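You operate a simulated robot arm through the tools that you are given. There is no shell and no other tool. Be economical: measure what you need, move in short steps, check, and stop when the job is done.

You run a simulated robot arm. Do the job below in one go: nothing can be reset, and whatever is moved stays where it is left.

Task
Fetch the hand brush and set it on the shelf under the tub stand. Put one of the short steel bars from the middle of the mill table in the deep red tray. Put the black block on the middle of the mill table away on the top of the small parts bench. Open the good drawer, fetch the black banded fitting and set it in the inside of the good drawer and shut the drawer again. Push the bottom tool cabinet drawer shut. Put the 130 head tube from the top of the grey tool cabinet on the shelf under the rack bench and the 150 head tube on the top of the rear-end stand. Open the middle tool cabinet drawer, take the silver coil and put it in the inside of the middle tool cabinet drawer and shut the drawer again. Put the lug labelled "60" from the top of the rear-end stand on the top of the small parts bench and the lug labelled "74" on the mill end of the tube bench. Take the collared tube on the top of the rear-end stand and put it away on the top of the steel table. Pull the upper right drawer open. The order is free. Set down upright: hand brush, head tube, lug, collared tube.

Only the result counts: the job must be done as asked and must still hold three seconds after the hand-in. Knocking over, shifting, dropping, spilling or breaking anything else fails it.

Robot
A 6-joint arm with a two-finger parallel gripper on a trunk, on a base that drives. Base frame: it is fixed to the floor where the robot stands at the start and does not move with it; the origin is under the middle of the robot, x ahead of it, y to its left, z up. Units: mm, degrees, N and s.
With the tool pointing down near the work surface it reaches from about 320 to 700 mm from the robot's upright axis, wherever it stands. Its first joint turns from -166.0 to 166.0 degrees. Places, roughly: black banded fitting (7x7x5 cm) [1100, -1200, 800]; black block (5x4x2 cm) [700, 300, 1100]; bottom tool cabinet drawer [900, -1800, 200]; collared tube [-1000, -2500, 1000]; deep red tray (24x16x5 cm) [-1300, 1100, 900]; good drawer [900, -1000, 500]; hand brush (10x4x6 cm) [600, 200, 1100]; head tube [1000, -1750, 1000]; inside of the good drawer [1000, -1000, 500]; inside of the middle tool cabinet drawer [1100, -1800, 400]; lug [-750, -2500, 1000]; middle tool cabinet drawer [1100, -1800, 500]; mill end of the tube bench [-2700, -3600, 900]; shelf under the rack bench [100, -5200, 200]; shelf under the tub stand [1100, -900, 300]; silver coil (4x4x2 cm) [800, -3100, 800]; top of the rear-end stand [-1000, -2500, 900]; top of the small parts bench [1100, -3300, 800]; top of the steel table [-900, 500, 800]; upper right drawer [-6600, -5000, 800]. Payload 4.1 kg.
The tool frame sits at the grasp point between the pads (the TCP): z along the fingers, y along the line on which they close. The tips reach 23 mm beyond it. Largest opening 94 mm; finger width 38, thickness 10; the body of the gripper, 54 by 96 mm, starts 39 mm behind the TCP.
Orientation is told as [roll, pitch, yaw] about the base's x, y, z axes, in that order, counted from this pose: with the fingers straight down and closing along the base's y, the tool's x points along the base's -x, its y along +y and its z along -z.

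Tools
- The arm moves only by the tool nudge_tool. Its argument "moves" is a list of rows, each a list of 7 numbers: the turn, a rotation vector about the tool's x, y, z in degrees, then the shift along the tool's x, y, z in mm, then the finger opening in mm, from 0 to 94. In form: [[wx, wy, wz, x, y, z, claw], ...]. A call has 1 to 20 rows; each row is the pose to reach, as a shift and turn from the pose commanded when the call began, along the tool's axes at that moment. Rows are played at 5 a second. More than 50 mm and 8.6 degrees between two rows, or a gripper value outside its range, and nothing of the call is played. A pose out of reach is approached as far as the arm can. The call stops where the force on the tool passes 40 N (or 10 N more than at its start, if that is more) or the arm is blocked; 0.2 s more then pass. The fingers move at their own pace (about 45 mm/s each) and stop on an object; they squeeze with about 31 N. The grip force told is the motor's: it shows also when the fingers shut on nothing. Time passes only in rows, and 0.2 s behind the last, so rows that repeat a pose let the fingers close. It gives the time, the measured TCP pose, the force on the tool (base axes), the opening and the grip force at its end, in the units of the frame above (readings bear some noise), with the torque about the TCP (base axes, N m) and any sound that the robot's microphone picked up.
- Cameras (640 x 400 px; columns grow to the right, rows downward): "scene" is now at [-38.8, 218.1, 1530.4]; the picture's right is [0.92, -0.38, 0.00], its down [-0.36, -0.86, -0.36] and it looks along [0.14, 0.33, -0.93] (base axes); focal length 214 px, centre (320, 200). "wrist" rides on the gripper at [86, 16, -74] in the tool frame; the picture's right is [-0.18, 0.98, 0.00], its down [-0.58, -0.11, -0.81] and it looks along [-0.79, -0.15, 0.59] (tool axes); focal length 243 px, centre (320, 200). There is no depth. A picture from a camera that has moved, and an enlarged one, comes with that camera's place and axes in the base frame and with its lens.
- get_image(camera): a new picture of that camera. It takes no simulated time.
- lift_body(by): slides the trunk up (or, below 0, down) by that many mm; the arm and the scene camera ride with it, the base frame stays. It gives what a move gives, with no picture.
- roll_base(legs): drives the robot by 1 to 6 legs, each [ahead, turn to the left] in mm and degrees, along the robot's own axes; the way and the turn of a leg run together, so that a leg with both is an arc; at most 1500 mm and 180 degrees a leg. The arm and the cameras ride along, it lands a little off, and it stops where it bumps. It gives what a move gives.
- head_to(pan, tilt): turns the head with the scene camera to pan (to the left, within 155 degrees either way) and tilt (down, from -29 to 69), counted from straight ahead of the robot. It gives what a move gives.
- zoom(camera, box): a new picture of the part [left, top, right, bottom] of that camera's present view, enlarged. It takes no simulated time.
- finish_job(): hands the job in; it is judged then, once.

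Go step by step. Nothing tells you exact positions but the pictures and the camera data: compare them with the known pose of the tool, close in by small moves and look again before you grip or let go. The budget is 588 turns and 360 pictures, counting those below and the enlarged ones. Unless the task says otherwise, let go and move clear before handing in.

The tools are called after "Request:" as name(argument=value, ...) on one line, values as JSON. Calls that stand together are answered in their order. nudge_tool: Moves the arm, as the interface text tells. Its arguments: {"type":"object","properties":{"moves":{"type":"array"}},"required":["moves"]} The other tools are called the same way: lift_body (by) slides the trunk up or down; roll_base (legs) drives the base; head_to (pan, tilt) turns the head that bears the scene camera; get_image (camera) takes a picture; zoom (camera, box) takes an enlarged picture of a part of a camera's view; finish_job () hands the job in.

At the start:

```text
t: 0.0
tcp_pos: [251.9, 263.3, 1325.6]
tool_rot: [0.0, -0.1, 0.0]
force: [1.5, 0.4, 0.4]
wrist_torque: [-0.03, -0.01, 0.03]
gripper_width: 94.0
gripper_force: 0.0
trunk travel left (down, up): [-525.0, 65.0]
robot x, y, heading: [1.6, -1.3, -0.1]
head pan, tilt: [67.5, 68.8]
```

scene: 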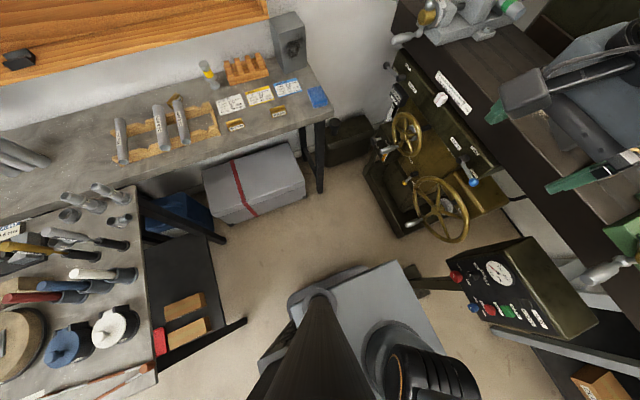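
wrist: 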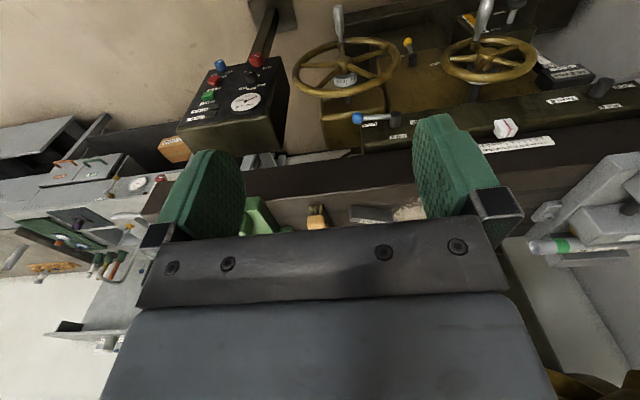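

I see a workshop from above; the mill table is ahead of the robot. First I look around with the head.

Request:
head_to(pan=0, tilt=35)

Request:
get_image(camera="scene")

Request:
head_to(pan=-70, tilt=30)

Request:
get_image(camera="scene")

Request:
head_to(pan=-130, tilt=30)

Request:
get_image(camera="scene")

Request:
head_to(pan=150, tilt=30)

Request:
get_image(camera="scene")

```text
t: 1.4
tcp_pos: [251.9, 262.7, 1326.3]
tool_rot: [0.1, 0.0, 0.0]
force: [-0.2, 0.5, 0.2]
wrist_torque: [0.03, -0.02, -0.03]
gripper_width: 94.0
gripper_force: 0.1
trunk travel left (down, up): [-525.0, 65.0]
robot x, y, heading: [-3.5, -0.2, 0.2]
head pan, tilt: [0.0, 35.0]
```

```text
357 pictures are left
camera scene: at [27.8, 166.5, 1574.0], right [0.0, -1.0, 0.0], down [-0.57, 0.0, -0.82], along [0.82, 0.0, -0.57], focal length 214 px, centre (320, 200)
```

scene: 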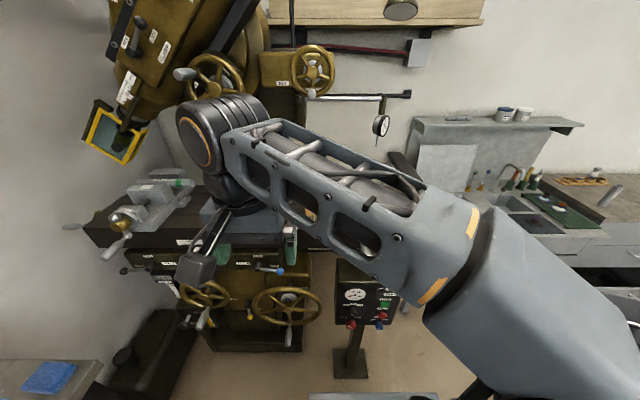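

```text
t: 2.8
tcp_pos: [251.0, 262.8, 1325.5]
tool_rot: [0.1, 0.0, -0.1]
force: [-0.5, -0.3, -0.8]
wrist_torque: [0.0, -0.01, 0.0]
gripper_width: 94.0
gripper_force: 0.0
trunk travel left (down, up): [-525.0, 65.0]
robot x, y, heading: [-1.6, 2.5, -0.1]
head pan, tilt: [-70.0, 30.0]
```

```text
356 pictures are left
camera scene: at [-29.3, 81.5, 1581.9], right [-0.94, -0.34, 0.0], down [-0.17, 0.47, -0.87], along [0.3, -0.81, -0.5], focal length 214 px, centre (320, 200)
```

scene: 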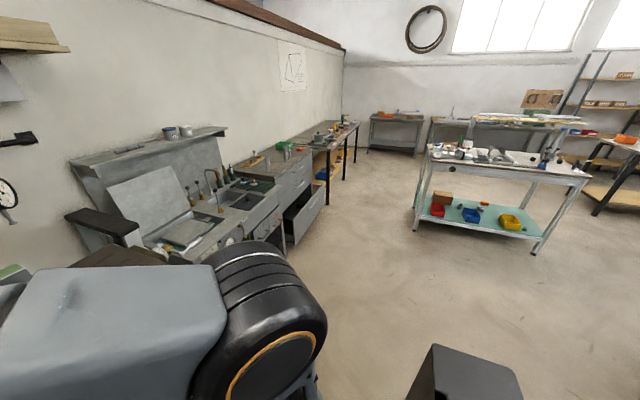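

```text
t: 4.1
tcp_pos: [251.0, 262.2, 1325.6]
tool_rot: [0.1, 0.0, 0.0]
force: [0.3, -0.5, -0.9]
wrist_torque: [-0.01, -0.02, 0.03]
gripper_width: 94.0
gripper_force: 0.0
trunk travel left (down, up): [-525.0, 65.0]
robot x, y, heading: [-0.2, -0.6, -0.1]
head pan, tilt: [-130.0, 30.0]
```

```text
355 pictures are left
camera scene: at [-118.3, 97.1, 1581.9], right [-0.77, 0.64, 0.0], down [0.32, 0.38, -0.87], along [-0.56, -0.66, -0.5], focal length 214 px, centre (320, 200)
```

scene: 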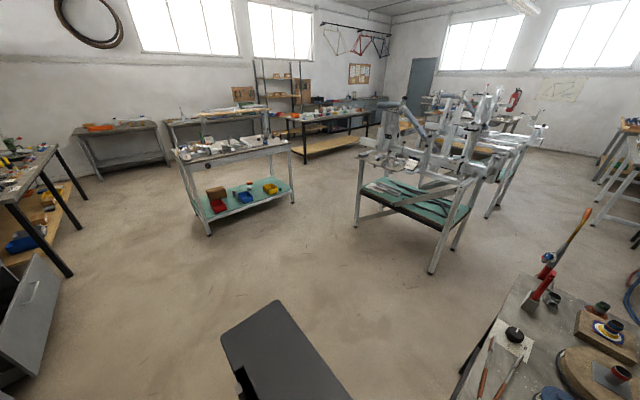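

```text
t: 8.0
tcp_pos: [251.8, 263.4, 1326.5]
tool_rot: [0.0, -0.1, 0.0]
force: [-0.6, -0.4, -0.7]
wrist_torque: [0.0, 0.0, 0.02]
gripper_width: 93.9
gripper_force: 0.0
trunk travel left (down, up): [-525.0, 65.0]
robot x, y, heading: [1.1, 2.2, 0.1]
head pan, tilt: [150.0, 30.0]
```

```text
354 pictures are left
camera scene: at [-138.6, 211.7, 1581.9], right [0.5, 0.87, 0.0], down [0.43, -0.25, -0.87], along [-0.75, 0.43, -0.5], focal length 214 px, centre (320, 200)
```

scene: 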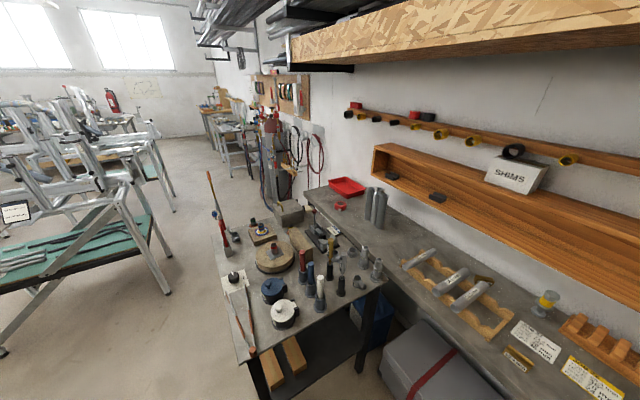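

I need a better view of the mill table.

Request:
head_to(pan=30, tilt=45)

Request:
get_image(camera="scene")

Request:
zoom(camera="wrist", box=[160, 100, 640, 260])

```text
t: 9.9
tcp_pos: [251.0, 263.3, 1326.6]
tool_rot: [0.0, -0.1, 0.1]
force: [-0.3, 0.0, -0.8]
wrist_torque: [0.03, -0.02, -0.04]
gripper_width: 93.9
gripper_force: 0.0
trunk travel left (down, up): [-525.0, 65.0]
robot x, y, heading: [-1.3, 0.8, 0.0]
head pan, tilt: [30.0, 45.0]
```

```text
353 pictures are left
camera scene: at [10.2, 207.2, 1559.3], right [0.5, -0.87, 0.0], down [-0.61, -0.35, -0.71], along [0.61, 0.35, -0.71], focal length 214 px, centre (320, 200)
```

scene: 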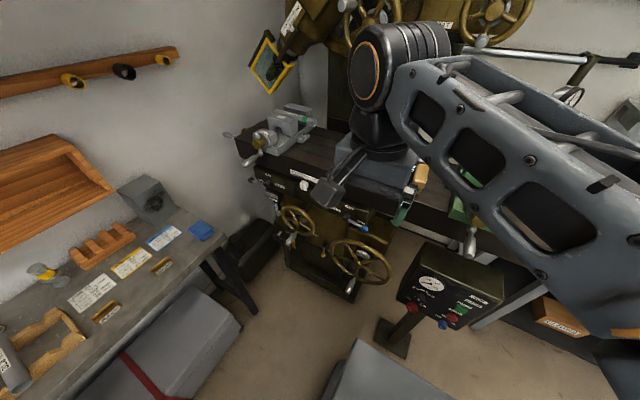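

```text
1.33 times, centred on (400, 180) of wrist
camera zoom: at [164.1, 280.2, 1401.6], right [0.18, 0.98, 0.0], down [0.58, -0.11, 0.81], along [0.79, -0.15, -0.59], focal length 324 px, centre (213, 227)
```

zoom: 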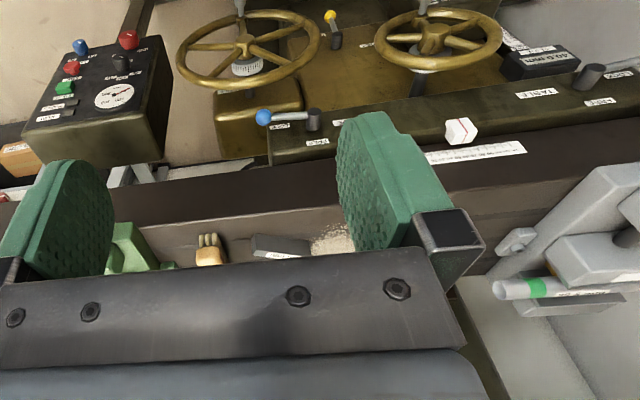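

The gripper hides the table. I tilt the fingers forward so the wrist camera sees the table, and slide the arm a little to the right.

Request:
nudge_tool(moves=[[0, -8, 0, 0, 0, -20, 94], [0, -16, 0, 0, 0, -40, 94], [0, -24, 0, 0, 0, -60, 94], [0, -30, 0, 0, 0, -80, 94]])

Request:
get_image(camera="wrist")

Request:
get_image(camera="scene")

```text
t: 10.9
tcp_pos: [250.7, 263.2, 1404.5]
tool_rot: [0.0, -30.1, 0.0]
force: [-0.1, -0.5, -0.5]
wrist_torque: [0.0, -0.04, 0.01]
gripper_width: 94.1
gripper_force: 0.0
trunk travel left (down, up): [-525.0, 65.0]
robot x, y, heading: [-1.5, -1.3, 0.1]
head pan, tilt: [30.0, 45.0]
```

```text
351 pictures are left
camera wrist: at [137.1, 280.3, 1427.1], right [0.16, 0.98, 0.09], down [0.1, -0.11, 0.99], along [0.98, -0.15, -0.11], focal length 243 px, centre (320, 200)
```

wrist: 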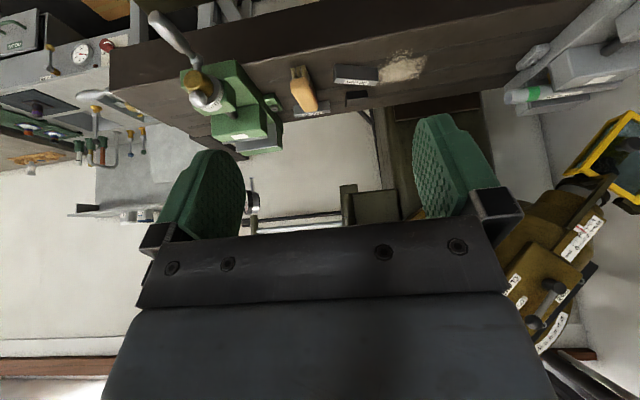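

```text
350 pictures are left
camera scene: at [10.0, 207.0, 1559.3], right [0.5, -0.87, 0.0], down [-0.61, -0.35, -0.71], along [0.61, 0.35, -0.71], focal length 214 px, centre (320, 200)
```

scene: 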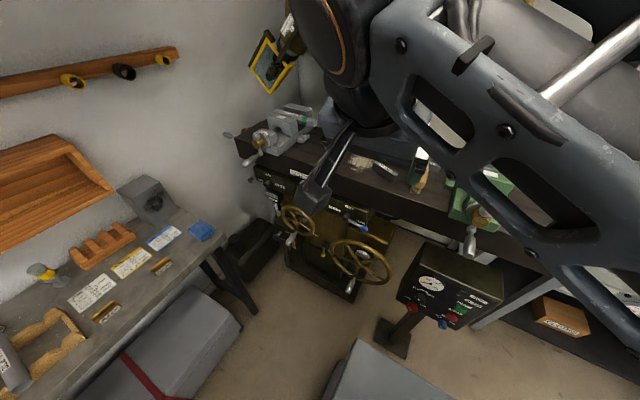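

Request:
zoom(camera="wrist", box=[220, 20, 460, 170])

Request:
zoom(camera="scene", box=[320, 120, 480, 220])

```text
2.67 times, centred on (340, 95) of wrist
camera zoom: at [137.1, 280.3, 1427.1], right [0.16, 0.98, 0.09], down [0.1, -0.11, 0.99], along [0.98, -0.15, -0.11], focal length 647 px, centre (267, 480)
```

zoom: 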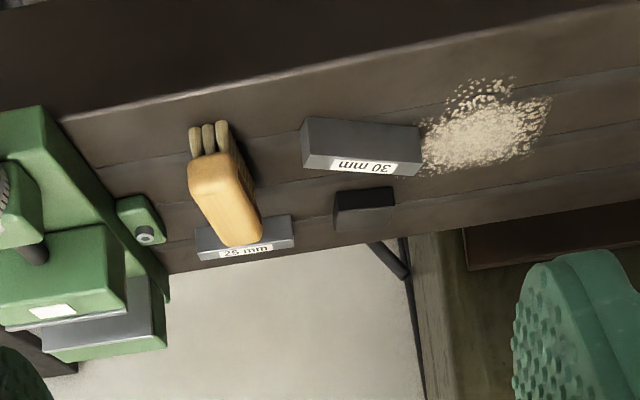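

```text
4.00 times, centred on (400, 170) of scene
camera zoom: at [10.0, 207.0, 1559.3], right [0.5, -0.87, 0.0], down [-0.61, -0.35, -0.71], along [0.61, 0.35, -0.71], focal length 858 px, centre (0, 320)
```

zoom: 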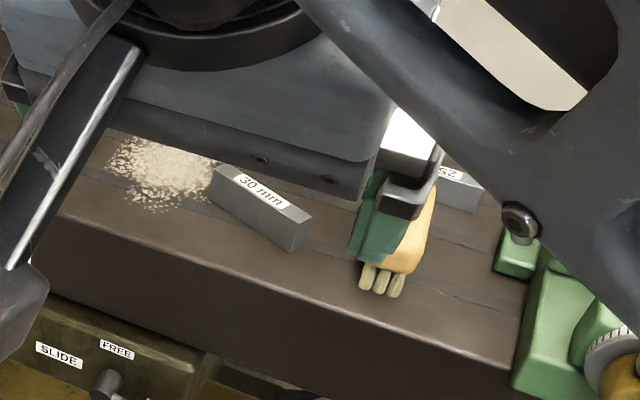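

The two bars, brush and black block are on the table around x≈550–700, y≈200–300. I straighten the tool and move nearer to look.

Request:
nudge_tool(moves=[[0, 6, 0, -25, -2, 37, 94], [0, 12, 0, -50, -4, 75, 94], [0, 18, 0, -75, -6, 112, 94], [0, 24, 0, -100, -8, 150, 94], [0, 30, 0, -124, -10, 187, 94]])

Request:
get_image(camera="wrist")

```text
t: 12.2
tcp_pos: [454.2, 254.9, 1305.4]
tool_rot: [0.0, 0.2, 0.1]
force: [0.1, 0.2, -0.3]
wrist_torque: [0.03, 0.0, -0.04]
gripper_width: 94.2
gripper_force: 0.1
trunk travel left (down, up): [-525.0, 65.0]
robot x, y, heading: [1.3, 0.7, 0.2]
head pan, tilt: [30.0, 45.0]
```

```text
347 pictures are left
camera wrist: at [367.7, 270.5, 1381.3], right [0.18, 0.98, 0.0], down [0.58, -0.11, 0.8], along [0.79, -0.15, -0.59], focal length 243 px, centre (320, 200)
```

wrist: 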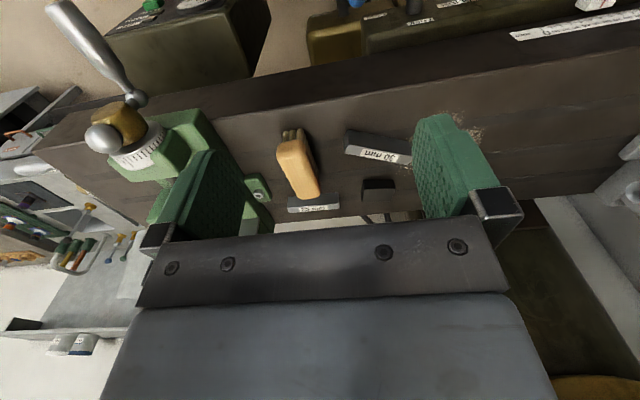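

Request:
zoom(camera="wrist", box=[230, 110, 430, 235])

```text
3.20 times, centred on (330, 172) of wrist
camera zoom: at [367.7, 270.5, 1381.3], right [0.18, 0.98, 0.0], down [0.58, -0.11, 0.8], along [0.79, -0.15, -0.59], focal length 776 px, centre (288, 288)
```

zoom: 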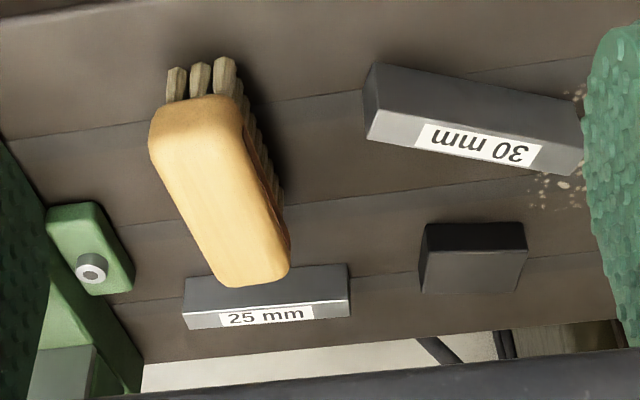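

The 30 mm bar lies at about (594, 303), turned some 22°, and the table at z≈1125. I go above it with the fingers turned across the bar.

Request:
nudge_tool(moves=[[0, 0, -7.5, -15, 5, 8, 94], [0, 0, -15, -31, 10, 16, 94], [0, 0, -22.5, -46, 16, 25, 94], [0, 0, -30, -62, 21, 33, 94], [0, 0, -37.5, -78, 26, 41, 94], [0, 0, -45, -93, 32, 50, 94], [0, 0, -52.5, -109, 37, 58, 94], [0, 0, -60, -124, 42, 66, 94], [0, 0, -68, -140, 48, 75, 94], [0, 0, -68, -140, 48, 75, 94]])

Request:
get_image(camera="wrist")

```text
t: 14.3
tcp_pos: [566.4, 285.9, 1215.7]
tool_rot: [0.0, 0.0, 68.1]
force: [-1.0, -1.1, 0.2]
wrist_torque: [0.02, -0.02, -0.04]
gripper_width: 94.2
gripper_force: 0.1
out of reach, approached as far as the arm can: row 6, 7, 8, 9, 10
trunk travel left (down, up): [-525.0, 65.0]
robot x, y, heading: [-0.4, -0.8, -0.0]
head pan, tilt: [30.0, 45.0]
```

```text
345 pictures are left
camera wrist: at [517.8, 212.8, 1290.7], right [-0.84, 0.54, 0.0], down [0.32, 0.5, 0.81], along [0.43, 0.68, -0.59], focal length 243 px, centre (320, 200)
```

wrist: 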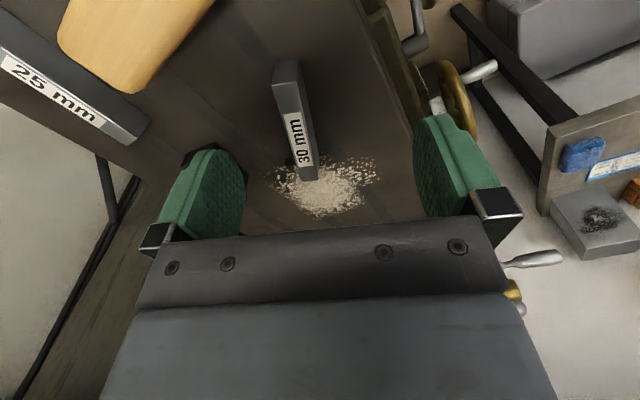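

The arm stops at about 635 mm. I look down in front of the base to see whether I can drive nearer.

Request:
head_to(pan=10, tilt=69)

Request:
get_image(camera="scene")

```text
t: 15.2
tcp_pos: [566.0, 285.1, 1216.4]
tool_rot: [0.1, 0.1, 68.0]
force: [0.2, 0.5, 0.6]
wrist_torque: [-0.02, 0.01, 0.02]
gripper_width: 94.0
gripper_force: 0.1
trunk travel left (down, up): [-525.0, 65.0]
robot x, y, heading: [0.4, -2.9, -0.0]
head pan, tilt: [10.0, 68.8]
```

```text
344 pictures are left
camera scene: at [-5.0, 176.3, 1530.4], right [0.17, -0.98, 0.0], down [-0.92, -0.16, -0.36], along [0.36, 0.06, -0.93], focal length 214 px, centre (320, 200)
```

scene: 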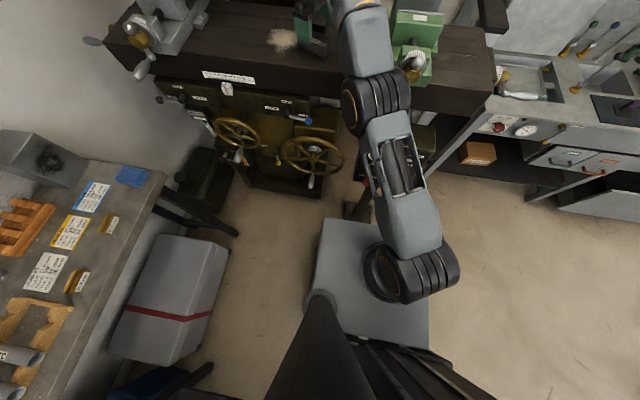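

The base front is at x≈375, with about 180 mm free up to the pedestal. I pull the arm back and drive 110 mm ahead.

Request:
nudge_tool(moves=[[0, 0, 0, 14, 34, -20, 94], [0, 0, 0, 28, 68, -30, 94], [0, 0, 0, 41, 102, -40, 94]])

Request:
roll_base(legs=[[110, 0]])

Request:
get_image(camera="wrist")

```text
t: 16.0
tcp_pos: [457.3, 285.1, 1257.7]
tool_rot: [-0.1, 0.0, 68.1]
force: [0.2, 1.0, 0.8]
wrist_torque: [0.01, 0.01, 0.0]
gripper_width: 94.0
gripper_force: 0.0
trunk travel left (down, up): [-525.0, 65.0]
robot x, y, heading: [-0.3, 1.4, -0.1]
head pan, tilt: [10.0, 68.8]
```

```text
t: 17.2
tcp_pos: [569.5, 285.6, 1257.3]
tool_rot: [-0.1, 0.0, 67.9]
force: [0.6, -1.1, -0.4]
wrist_torque: [-0.01, -0.06, -0.05]
gripper_width: 94.1
gripper_force: 0.0
trunk travel left (down, up): [-525.0, 65.0]
robot x, y, heading: [111.7, -0.9, -0.1]
head pan, tilt: [10.0, 68.8]
```

```text
343 pictures are left
camera wrist: at [521.5, 211.6, 1332.8], right [-0.84, 0.54, 0.0], down [0.32, 0.5, 0.81], along [0.44, 0.68, -0.59], focal length 243 px, centre (320, 200)
```

wrist: 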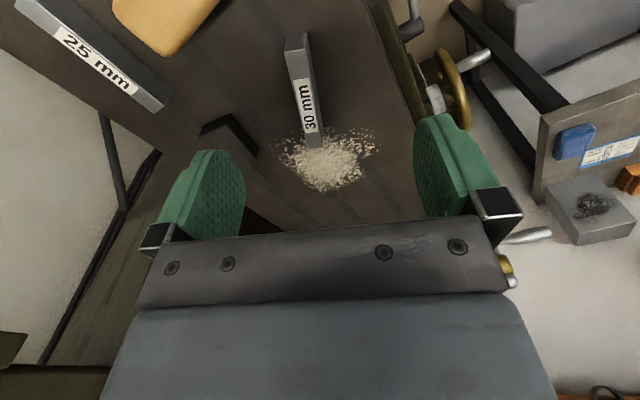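

Bar centre ≈(594, 302). I move above it at z≈1200.

Request:
nudge_tool(moves=[[0, 0, 2, -13, -8, 28, 94], [0, 0, 4, -25, -17, 57, 94]])

Request:
get_image(camera="wrist")

```text
t: 17.8
tcp_pos: [594.4, 302.3, 1203.2]
tool_rot: [-0.1, 0.1, 63.8]
force: [0.3, 0.2, 0.3]
wrist_torque: [-0.02, 0.03, 0.01]
gripper_width: 94.0
gripper_force: 0.1
trunk travel left (down, up): [-525.0, 65.0]
robot x, y, heading: [110.6, -2.7, -0.2]
head pan, tilt: [10.0, 68.8]
```

```text
342 pictures are left
camera wrist: at [541.1, 232.9, 1276.5], right [-0.8, 0.6, 0.0], down [0.35, 0.47, 0.81], along [0.48, 0.65, -0.59], focal length 243 px, centre (320, 200)
```

wrist: 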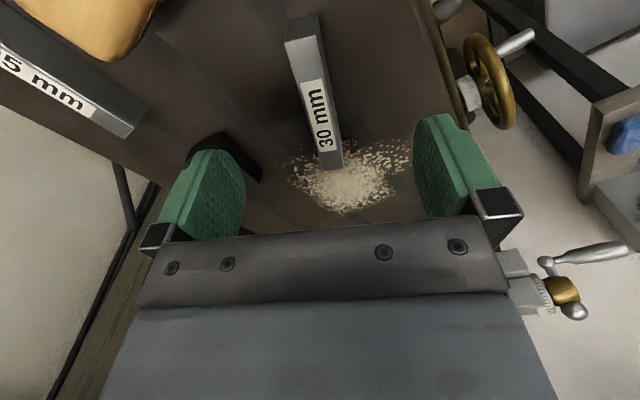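

Request:
nudge_tool(moves=[[0, 0, -1, -2, 1, 20, 70], [0, 0, -1, -2, 1, 42, 70]])

Request:
get_image(camera="wrist")

```text
t: 18.4
tcp_pos: [594.8, 304.4, 1159.1]
tool_rot: [0.0, 0.0, 65.0]
force: [0.9, 0.3, -0.6]
wrist_torque: [-0.01, -0.02, -0.03]
gripper_width: 70.1
gripper_force: 0.1
trunk travel left (down, up): [-525.0, 65.0]
robot x, y, heading: [110.6, 2.1, 0.0]
head pan, tilt: [10.0, 68.8]
```

```text
341 pictures are left
camera wrist: at [542.7, 234.5, 1234.1], right [-0.81, 0.58, 0.0], down [0.35, 0.48, 0.81], along [0.47, 0.65, -0.59], focal length 243 px, centre (320, 200)
```

wrist: 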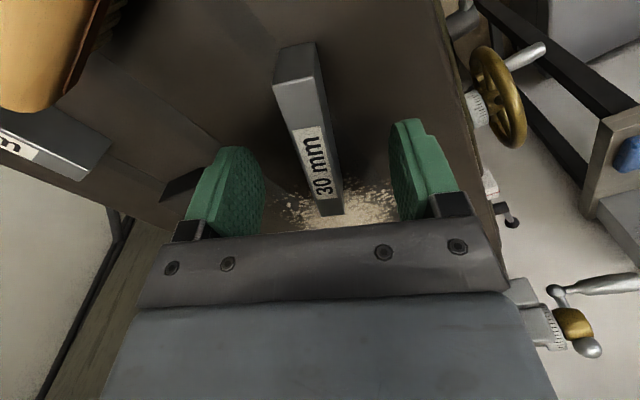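

Request:
nudge_tool(moves=[[0, 0, 0, 0, 0, 4, 70], [0, 0, 0, 0, 0, 7, 70], [0, 0, 0, 0, 0, 10, 70], [0, 0, 0, 0, 0, 12, 70]])

```text
t: 19.4
tcp_pos: [594.8, 303.1, 1147.1]
tool_rot: [0.0, 0.0, 65.0]
force: [-0.1, 0.3, 0.3]
wrist_torque: [-0.01, 0.0, 0.0]
gripper_width: 69.6
gripper_force: 0.1
trunk travel left (down, up): [-525.0, 65.0]
robot x, y, heading: [116.3, -1.4, 0.0]
head pan, tilt: [10.0, 68.8]
```

Request:
nudge_tool(moves=[[0, 0, 0, 0, 0, 2, 50], [0, 0, 0, 0, 0, 2, 20], [0, 0, 0, 0, 0, 2, 0], [0, 0, 0, 0, 0, 2, 0], [0, 0, 0, 0, 0, 2, 0], [0, 0, 0, 0, 0, 2, 0]])

Request:
get_image(camera="wrist")

```text
t: 20.8
tcp_pos: [594.8, 301.8, 1144.4]
tool_rot: [0.0, 0.0, 64.9]
force: [0.9, -0.2, 1.3]
wrist_torque: [0.08, 0.0, -0.04]
gripper_width: 16.1
gripper_force: 31.3
trunk travel left (down, up): [-525.0, 65.0]
robot x, y, heading: [110.4, 1.3, -0.1]
head pan, tilt: [10.0, 68.8]
```

```text
340 pictures are left
camera wrist: at [542.4, 232.7, 1219.8], right [-0.81, 0.58, 0.0], down [0.35, 0.48, 0.81], along [0.47, 0.65, -0.59], focal length 243 px, centre (320, 200)
```

wrist: 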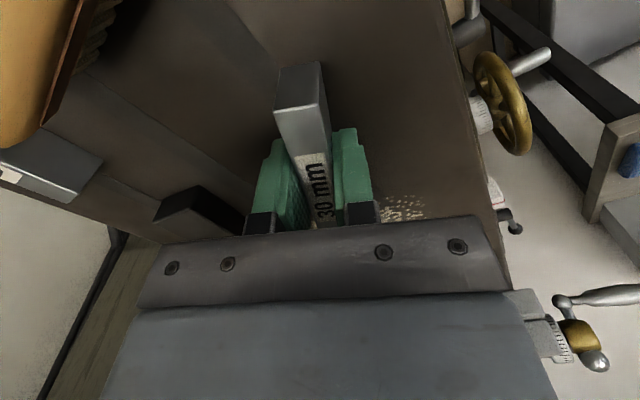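

Gripped (16 mm). I lift and pull back toward the robot.

Request:
nudge_tool(moves=[[0, 0, 0, 0, 0, -20, 0], [0, 0, 0, 0, 0, -60, 0], [0, 0, 0, 0, 0, -100, 0], [0, 0, 0, 0, 0, -140, 0], [0, 0, 0, 17, 36, -150, 0], [0, 0, 0, 34, 73, -150, 0], [0, 0, 0, 51, 109, -150, 0], [0, 0, 0, 68, 145, -150, 0], [0, 0, 0, 85, 182, -150, 0]])

Request:
head_to(pan=120, tilt=50)

Request:
get_image(camera="scene")

Request:
head_to(pan=155, tilt=30)

Request:
get_image(camera="scene")

```text
t: 22.8
tcp_pos: [392.3, 303.8, 1293.9]
tool_rot: [0.0, 0.1, 64.9]
force: [-0.5, 1.0, -4.0]
wrist_torque: [-0.01, 0.0, -0.02]
gripper_width: 15.8
gripper_force: 31.2
trunk travel left (down, up): [-525.0, 65.0]
robot x, y, heading: [111.5, 0.3, 0.0]
head pan, tilt: [10.0, 68.8]
```

```text
t: 24.7
tcp_pos: [395.0, 303.2, 1294.5]
tool_rot: [0.0, 0.0, 64.9]
force: [0.4, 0.4, -3.4]
wrist_torque: [-0.01, -0.03, -0.03]
gripper_width: 15.8
gripper_force: 31.0
trunk travel left (down, up): [-525.0, 65.0]
robot x, y, heading: [110.8, -2.5, -0.1]
head pan, tilt: [120.0, 50.0]
```

```text
339 pictures are left
camera scene: at [13.1, 233.5, 1552.3], right [0.87, 0.5, 0.0], down [0.38, -0.66, -0.64], along [-0.32, 0.56, -0.77], focal length 214 px, centre (320, 200)
```

scene: 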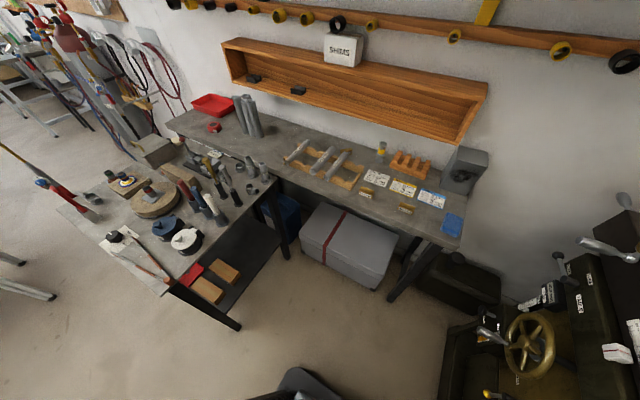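

```text
t: 25.7
tcp_pos: [393.7, 303.2, 1294.2]
tool_rot: [0.0, 0.0, 64.9]
force: [-0.5, 0.4, -3.6]
wrist_torque: [-0.02, 0.02, -0.03]
gripper_width: 15.7
gripper_force: 30.8
trunk travel left (down, up): [-525.0, 65.0]
robot x, y, heading: [108.9, 1.7, -0.1]
head pan, tilt: [154.7, 30.0]
```

```text
338 pictures are left
camera scene: at [-30.2, 205.6, 1581.8], right [0.43, 0.9, 0.0], down [0.45, -0.22, -0.87], along [-0.78, 0.37, -0.5], focal length 214 px, centre (320, 200)
```

scene: 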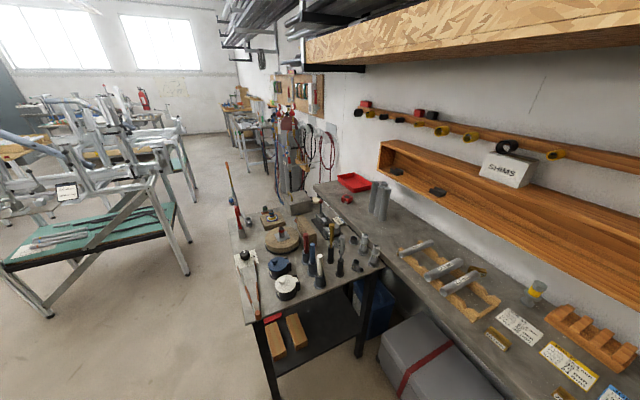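

Request:
zoom(camera="scene", box=[140, 100, 400, 262])

```text
2.46 times, centred on (270, 181) of scene
camera zoom: at [-30.2, 205.6, 1581.8], right [0.43, 0.9, 0.0], down [0.45, -0.22, -0.87], along [-0.78, 0.37, -0.5], focal length 528 px, centre (443, 247)
```

zoom: 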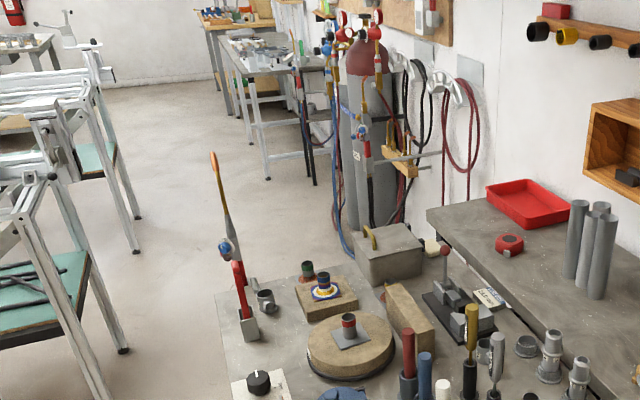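

Bar is held. The tray sits at the far end of the wall bench (≈-1240, 1073); I'll reverse around the steel table to reach it from beyond the bench's end.

Request:
roll_base(legs=[[-150, 0], [0, 28], [-950, 0]])

Request:
head_to(pan=110, tilt=45)

Request:
get_image(camera="scene")

Request:
head_to(pan=150, tilt=35)

Request:
get_image(camera="scene")

```text
t: 33.1
tcp_pos: [-773.1, -43.9, 1293.3]
tool_rot: [0.0, 0.0, 92.6]
force: [0.2, 0.2, -3.7]
wrist_torque: [0.0, 0.01, 0.02]
gripper_width: 15.7
gripper_force: 30.7
trunk travel left (down, up): [-525.0, 65.0]
robot x, y, heading: [-882.1, -444.2, 27.7]
head pan, tilt: [154.7, 30.0]
```

```text
t: 34.2
tcp_pos: [-773.2, -44.2, 1294.7]
tool_rot: [0.0, 0.1, 92.5]
force: [-0.4, 0.3, -3.2]
wrist_torque: [0.0, 0.02, 0.0]
gripper_width: 15.9
gripper_force: 31.0
trunk travel left (down, up): [-525.0, 65.0]
robot x, y, heading: [-881.4, -445.4, 27.4]
head pan, tilt: [110.0, 45.0]
```

```text
336 pictures are left
camera scene: at [-1072.6, -269.1, 1559.2], right [0.67, 0.74, 0.0], down [0.52, -0.48, -0.71], along [-0.52, 0.48, -0.71], focal length 214 px, centre (320, 200)
```

scene: 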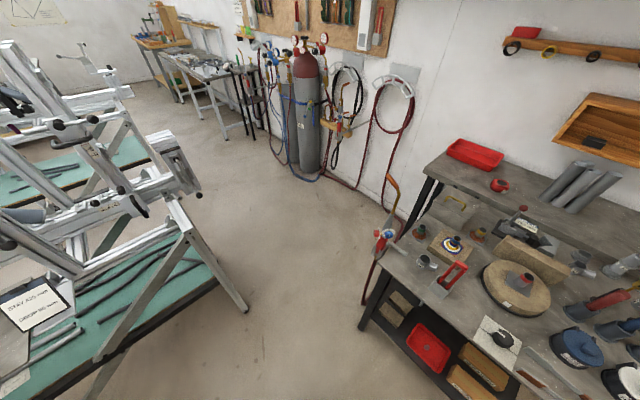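

```text
t: 35.2
tcp_pos: [-772.4, -44.5, 1293.9]
tool_rot: [0.0, 0.0, 92.5]
force: [0.7, 0.6, -2.8]
wrist_torque: [0.0, 0.03, -0.02]
gripper_width: 15.8
gripper_force: 31.9
trunk travel left (down, up): [-525.0, 65.0]
robot x, y, heading: [-884.6, -443.8, 27.7]
head pan, tilt: [150.0, 35.0]
```

```text
335 pictures are left
camera scene: at [-1100.5, -320.1, 1574.0], right [0.04, 1.0, 0.0], down [0.57, -0.03, -0.82], along [-0.82, 0.04, -0.57], focal length 214 px, centre (320, 200)
```

scene: 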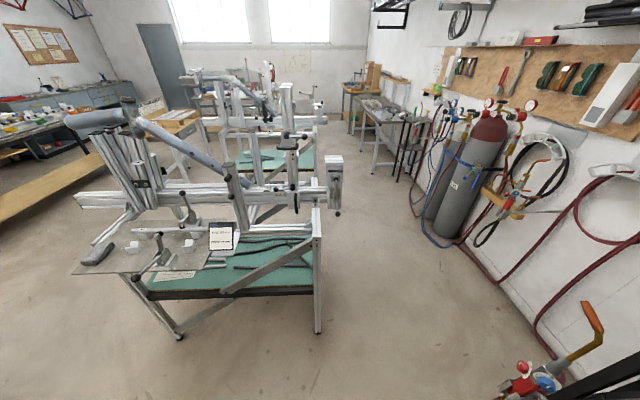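

Request:
head_to(pan=95, tilt=55)

Request:
get_image(camera="scene")

Request:
head_to(pan=0, tilt=69)

Request:
get_image(camera="scene")

```text
t: 36.5
tcp_pos: [-773.1, -44.7, 1294.6]
tool_rot: [0.0, 0.1, 92.5]
force: [0.7, 0.6, -3.8]
wrist_torque: [-0.01, 0.0, -0.01]
gripper_width: 15.7
gripper_force: 30.8
trunk travel left (down, up): [-525.0, 65.0]
robot x, y, heading: [-882.2, -440.6, 27.6]
head pan, tilt: [95.0, 55.0]
```

```text
334 pictures are left
camera scene: at [-1051.4, -263.2, 1545.8], right [0.84, 0.54, 0.0], down [0.44, -0.69, -0.57], along [-0.31, 0.48, -0.82], focal length 214 px, centre (320, 200)
```

scene: 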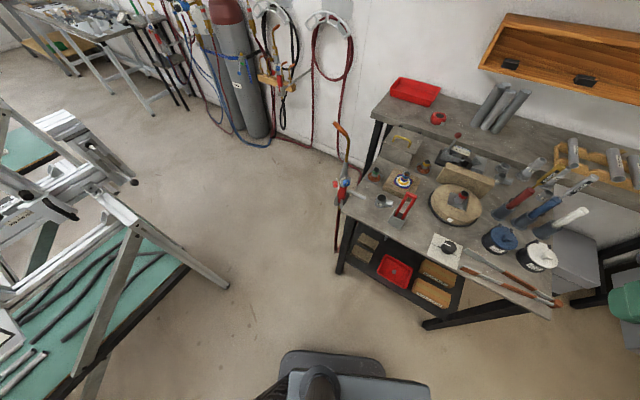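

```text
t: 38.2
tcp_pos: [-772.7, -43.7, 1293.7]
tool_rot: [0.1, 0.0, 92.5]
force: [0.4, -0.8, -3.7]
wrist_torque: [0.01, -0.01, 0.0]
gripper_width: 15.7
gripper_force: 30.7
trunk travel left (down, up): [-525.0, 65.0]
robot x, y, heading: [-885.7, -442.5, 27.6]
head pan, tilt: [0.0, 68.8]
```

```text
333 pictures are left
camera scene: at [-963.0, -298.1, 1530.4], right [0.46, -0.89, 0.0], down [-0.83, -0.43, -0.36], along [0.32, 0.17, -0.93], focal length 214 px, centre (320, 200)
```

scene: 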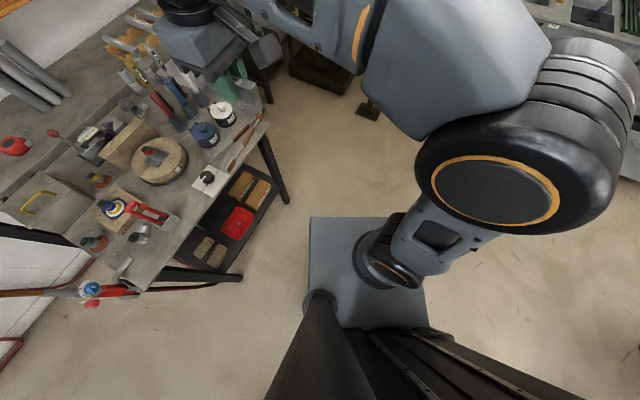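

The robot is about 410 mm wide. The gap between the stand leg (≈-1800,-308) and the steel table corner (≈-1270,156) is wide enough; I drive through it.

Request:
roll_base(legs=[[0, 152], [340, 0], [0, -48], [700, 0]])

Request:
head_to(pan=-60, tilt=45)

Request:
get_image(camera="scene")

```text
t: 52.2
tcp_pos: [-2098.6, 74.5, 1293.8]
tool_rot: [0.0, 0.0, -163.1]
force: [-0.1, 0.0, -3.5]
wrist_torque: [-0.02, -0.01, -0.01]
gripper_width: 15.5
gripper_force: 31.3
trunk travel left (down, up): [-525.0, 65.0]
robot x, y, heading: [-1685.0, 66.7, 131.9]
head pan, tilt: [0.0, 68.8]
```

```text
t: 53.5
tcp_pos: [-2099.5, 74.8, 1294.3]
tool_rot: [0.0, 0.1, -163.2]
force: [-0.2, 0.4, -4.2]
wrist_torque: [0.0, 0.0, 0.0]
gripper_width: 15.7
gripper_force: 31.0
trunk travel left (down, up): [-525.0, 65.0]
robot x, y, heading: [-1685.1, 67.5, 131.8]
head pan, tilt: [-60.0, 45.0]
```

```text
332 pictures are left
camera scene: at [-1744.0, -11.5, 1559.2], right [0.95, -0.31, 0.0], down [-0.22, -0.67, -0.71], along [0.22, 0.67, -0.71], focal length 214 px, centre (320, 200)
```

scene: 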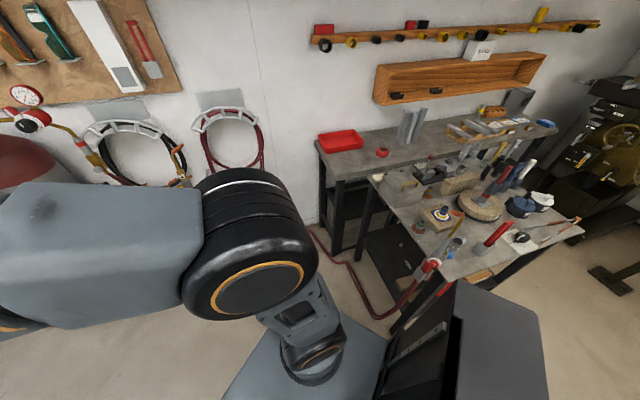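

Request:
roll_base(legs=[[0, -42], [550, 0]])

Request:
head_to(pan=-50, tilt=50)

Request:
get_image(camera="scene")

```text
t: 58.6
tcp_pos: [-1976.2, 896.0, 1294.2]
tool_rot: [0.0, 0.0, 153.9]
force: [-0.4, 0.0, -3.3]
wrist_torque: [-0.01, -0.05, 0.02]
gripper_width: 15.7
gripper_force: 30.8
trunk travel left (down, up): [-525.0, 65.0]
robot x, y, heading: [-1681.6, 604.2, 89.3]
head pan, tilt: [-60.0, 45.0]
```

```text
t: 59.3
tcp_pos: [-1977.5, 895.2, 1293.8]
tool_rot: [0.1, 0.0, 153.8]
force: [0.8, 0.1, -3.7]
wrist_torque: [0.04, -0.02, 0.02]
gripper_width: 15.9
gripper_force: 31.2
trunk travel left (down, up): [-525.0, 65.0]
robot x, y, heading: [-1678.1, 610.6, 88.7]
head pan, tilt: [-50.0, 50.0]
```

```text
331 pictures are left
camera scene: at [-1786.1, 599.2, 1552.4], right [0.63, -0.78, 0.0], down [-0.6, -0.48, -0.64], along [0.5, 0.4, -0.77], focal length 214 px, centre (320, 200)
```

scene: 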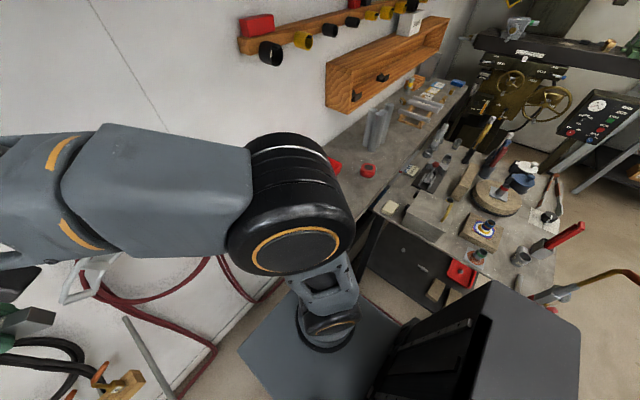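

The arm must swing right over to the tray at height. I move the tool along an arc and turn it so the camera faces the wall.

Request:
nudge_tool(moves=[[0, 0, 2.4, 22, -36, 0, 0], [0, 0, 4.9, 43, -72, 0, 0], [0, 0, 7.3, 65, -108, 0, 0], [0, 0, 9.8, 86, -144, 0, 0], [0, 0, 12.2, 108, -180, 0, 0], [0, 0, 14.7, 140, -207, 0, 0], [0, 0, 17.1, 171, -233, 0, 0], [0, 0, 19.6, 203, -260, 0, 0], [0, 0, 22, 234, -287, 0, 0], [0, 0, 24.4, 266, -313, 0, 0], [0, 0, 27, 302, -331, 0, 0], [0, 0, 29.3, 338, -349, 0, 0], [0, 0, 31.8, 373, -366, 0, 0], [0, 0, 34.2, 409, -384, 0, 0], [0, 0, 36.7, 445, -402, 0, 0], [0, 0, 39, 487, -426, 0, 0], [0, 0, 41.6, 529, -451, 0, 0], [0, 0, 44, 571, -475, 0, 0]])

Request:
get_image(camera="wrist")

Request:
get_image(camera="scene")

```text
t: 63.1
tcp_pos: [-1287.6, 1047.6, 1270.1]
tool_rot: [0.1, 0.1, 110.5]
force: [-0.1, 0.3, -4.1]
wrist_torque: [-0.04, -0.03, 0.01]
gripper_width: 15.7
gripper_force: 31.2
out of reach, approached as far as the arm can: row 17, 18
trunk travel left (down, up): [-525.0, 65.0]
robot x, y, heading: [-1679.7, 606.9, 88.9]
head pan, tilt: [-50.0, 50.0]
```

```text
330 pictures are left
camera wrist: at [-1273.3, 961.6, 1345.9], right [-0.99, -0.17, 0.0], down [-0.1, 0.58, 0.81], along [-0.14, 0.79, -0.59], focal length 243 px, centre (320, 200)
```

wrist: 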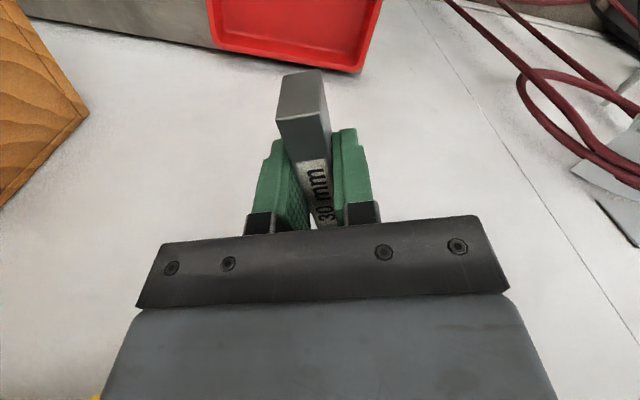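

```text
329 pictures are left
camera scene: at [-1786.2, 599.2, 1552.3], right [0.63, -0.78, 0.0], down [-0.6, -0.48, -0.64], along [0.5, 0.4, -0.77], focal length 214 px, centre (320, 200)
```

scene: 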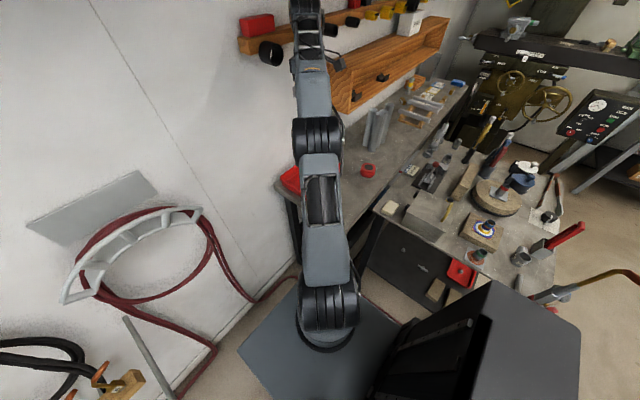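

The tray spans x -1386…-1127, y 1000…1160. I lower the trunk for better reach.

Request:
lift_body(by=-220)

Request:
get_image(camera="wrist")

```text
t: 65.5
tcp_pos: [-1287.2, 1047.8, 1050.3]
tool_rot: [0.0, 0.0, 110.4]
force: [0.2, -0.6, -3.0]
wrist_torque: [-0.02, -0.01, -0.03]
gripper_width: 15.6
gripper_force: 30.5
trunk travel left (down, up): [-305.0, 285.0]
robot x, y, heading: [-1679.2, 603.7, 89.1]
head pan, tilt: [-50.0, 50.0]
```

```text
328 pictures are left
camera wrist: at [-1273.2, 962.0, 1126.1], right [-0.99, -0.17, 0.0], down [-0.1, 0.58, 0.81], along [-0.14, 0.79, -0.59], focal length 243 px, centre (320, 200)
```

wrist: 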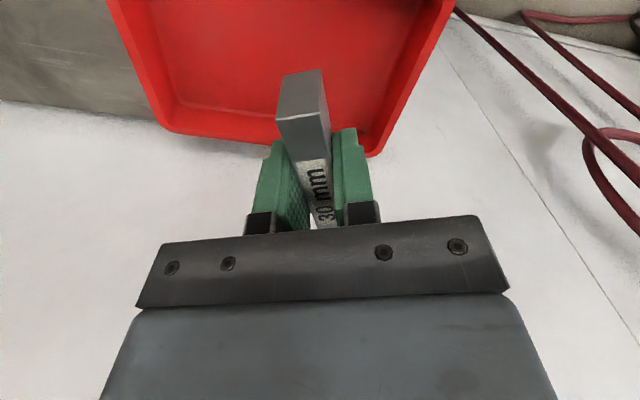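

Request:
nudge_tool(moves=[[0, 0, 0, -12, -15, 20, 0], [0, 0, 0, -23, -30, 50, 0], [0, 0, 0, -23, -30, 95, 0], [0, 0, 0, -23, -30, 140, 0]])

Request:
get_image(camera="wrist")

```text
t: 66.5
tcp_pos: [-1263.5, 1083.4, 962.8]
tool_rot: [2.2, 1.0, 110.4]
force: [0.1, -1.2, -1.9]
wrist_torque: [0.03, 0.01, -0.02]
gripper_width: 15.7
gripper_force: 31.0
out of reach, approached as far as the arm can: row 2, 3, 4
trunk travel left (down, up): [-305.0, 285.0]
robot x, y, heading: [-1677.4, 606.6, 89.1]
head pan, tilt: [-50.0, 50.0]
```

```text
327 pictures are left
camera wrist: at [-1246.4, 1000.4, 1039.0], right [-0.98, -0.17, 0.03], down [-0.08, 0.61, 0.79], along [-0.15, 0.78, -0.61], focal length 243 px, centre (320, 200)
```

wrist: 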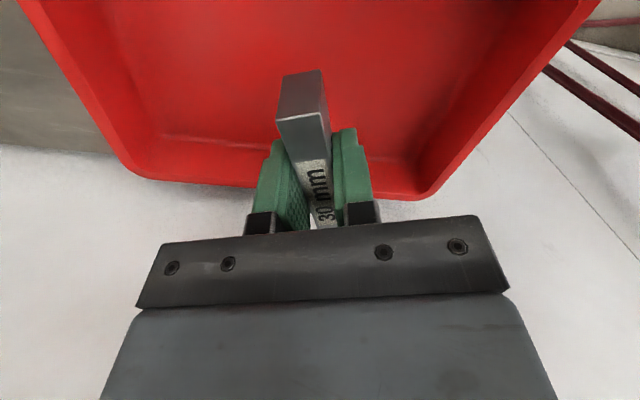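

Request:
lift_body(by=-75)

Request:
get_image(camera="wrist")

```text
t: 67.6
tcp_pos: [-1262.2, 1083.0, 889.6]
tool_rot: [2.0, 0.8, 110.4]
force: [2.5, 2.5, 10.1]
wrist_torque: [0.73, 0.04, -0.16]
gripper_width: 15.9
gripper_force: 31.2
trunk travel left (down, up): [-230.0, 360.0]
robot x, y, heading: [-1677.1, 607.8, 89.1]
head pan, tilt: [-50.0, 50.0]
```

```text
326 pictures are left
camera wrist: at [-1246.8, 999.9, 966.0], right [-0.98, -0.17, 0.03], down [-0.08, 0.6, 0.79], along [-0.15, 0.78, -0.61], focal length 243 px, centre (320, 200)
```

wrist: 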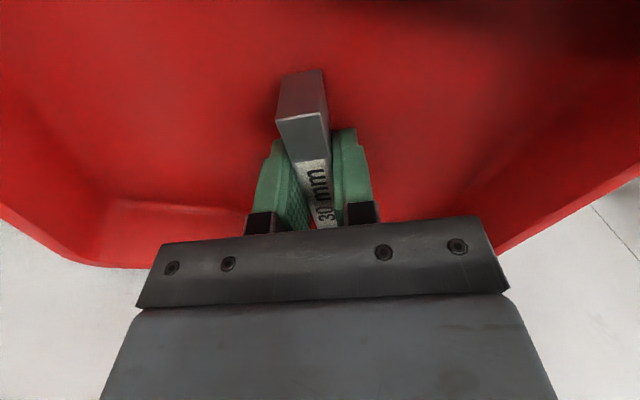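

The bar touches the tray floor. I let go and rise.

Request:
nudge_tool(moves=[[0, 0, 0, 0, 0, 0, 20], [0, 0, 0, 0, 0, 0, 34], [0, 0, 0, 0, 0, 0, 40], [0, 0, 0, 0, 0, -30, 40], [0, 0, 0, 0, 0, -70, 40]])

Request:
get_image(camera="wrist")

```text
t: 68.8
tcp_pos: [-1275.6, 1069.2, 932.4]
tool_rot: [2.2, 1.0, 110.3]
force: [0.5, -0.2, -0.2]
wrist_torque: [-0.04, 0.0, 0.01]
gripper_width: 39.9
gripper_force: 0.0
out of reach, approached as far as the arm can: row 4, 5
trunk travel left (down, up): [-230.0, 360.0]
robot x, y, heading: [-1679.4, 610.6, 88.8]
head pan, tilt: [-50.0, 50.0]
```

```text
325 pictures are left
camera wrist: at [-1260.9, 986.2, 1010.3], right [-0.98, -0.17, 0.03], down [-0.08, 0.61, 0.79], along [-0.15, 0.78, -0.61], focal length 243 px, centre (320, 200)
```

wrist: 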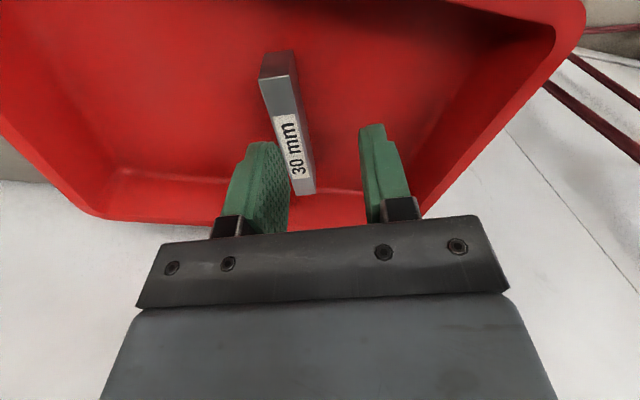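

Bar is in the tray. I raise the trunk and retrace my way to the mill.

Request:
lift_body(by=360)

Request:
roll_base(legs=[[-540, 0], [0, 42], [-690, 0], [0, -110]])

```text
t: 72.3
tcp_pos: [-1276.8, 1069.6, 1293.9]
tool_rot: [2.1, 0.9, 110.4]
force: [0.2, 0.1, 0.2]
wrist_torque: [-0.03, 0.02, -0.02]
gripper_width: 39.9
gripper_force: 0.1
trunk travel left (down, up): [-590.0, 0.0]
robot x, y, heading: [-1680.1, 607.5, 89.0]
head pan, tilt: [-50.0, 50.0]
```

```text
t: 85.2
tcp_pos: [-667.1, -634.2, 1294.2]
tool_rot: [2.0, 0.9, 43.6]
force: [0.0, 0.0, -0.1]
wrist_torque: [0.03, -0.02, 0.01]
gripper_width: 40.1
gripper_force: 0.0
trunk travel left (down, up): [-590.0, 0.0]
robot x, y, heading: [-1246.8, -449.3, 22.1]
head pan, tilt: [-50.0, 50.0]
```

Request:
nudge_tool(moves=[[0, 0, 1.8, -13, 43, 0, 70], [0, 0, 3.6, -26, 87, 0, 70], [0, 0, 5.4, -38, 130, 0, 70], [0, 0, 7.2, -51, 173, 0, 70], [0, 0, 9, -64, 217, 0, 70], [0, 0, 10.8, -77, 260, 0, 70], [0, 0, 12.6, -89, 303, 0, 70], [0, 0, 14.4, -102, 347, 0, 70], [0, 0, 16.2, -115, 390, 0, 70], [0, 0, 18, -128, 433, 0, 70], [0, 0, 19.8, -140, 477, 0, 70], [0, 0, 21.5, -153, 520, 0, 70]])

Request:
roll_base(legs=[[0, -3.8], [1429, 0], [0, -18.3]])

Request:
get_image(camera="wrist")

```text
t: 87.8
tcp_pos: [-914.9, -151.5, 1308.5]
tool_rot: [1.4, 1.7, 22.0]
force: [0.0, 0.2, 0.5]
wrist_torque: [-0.02, -0.01, 0.01]
gripper_width: 69.8
gripper_force: 0.0
trunk travel left (down, up): [-590.0, 0.0]
robot x, y, heading: [-1248.8, -445.4, 22.1]
head pan, tilt: [-50.0, 50.0]
```

```text
t: 96.5
tcp_pos: [533.7, 158.7, 1308.6]
tool_rot: [1.6, 1.7, 0.2]
force: [0.4, 0.0, 0.5]
wrist_torque: [0.01, 0.0, -0.01]
gripper_width: 69.8
gripper_force: 0.0
trunk travel left (down, up): [-590.0, 0.0]
robot x, y, heading: [109.6, 6.5, 0.3]
head pan, tilt: [-50.0, 50.0]
```

```text
324 pictures are left
camera wrist: at [449.1, 173.2, 1387.3], right [0.18, 0.98, 0.02], down [0.61, -0.13, 0.79], along [0.78, -0.13, -0.62], focal length 243 px, centre (320, 200)
```

wrist: 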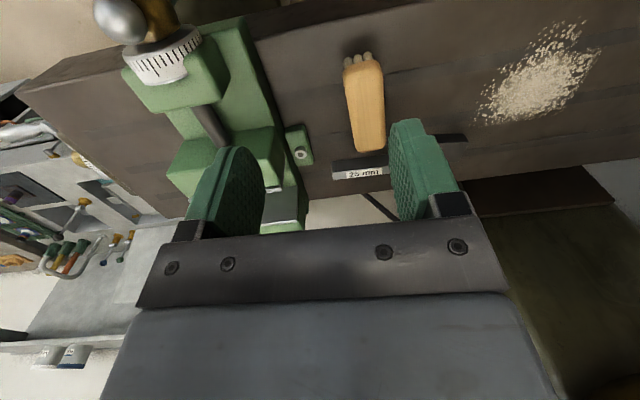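

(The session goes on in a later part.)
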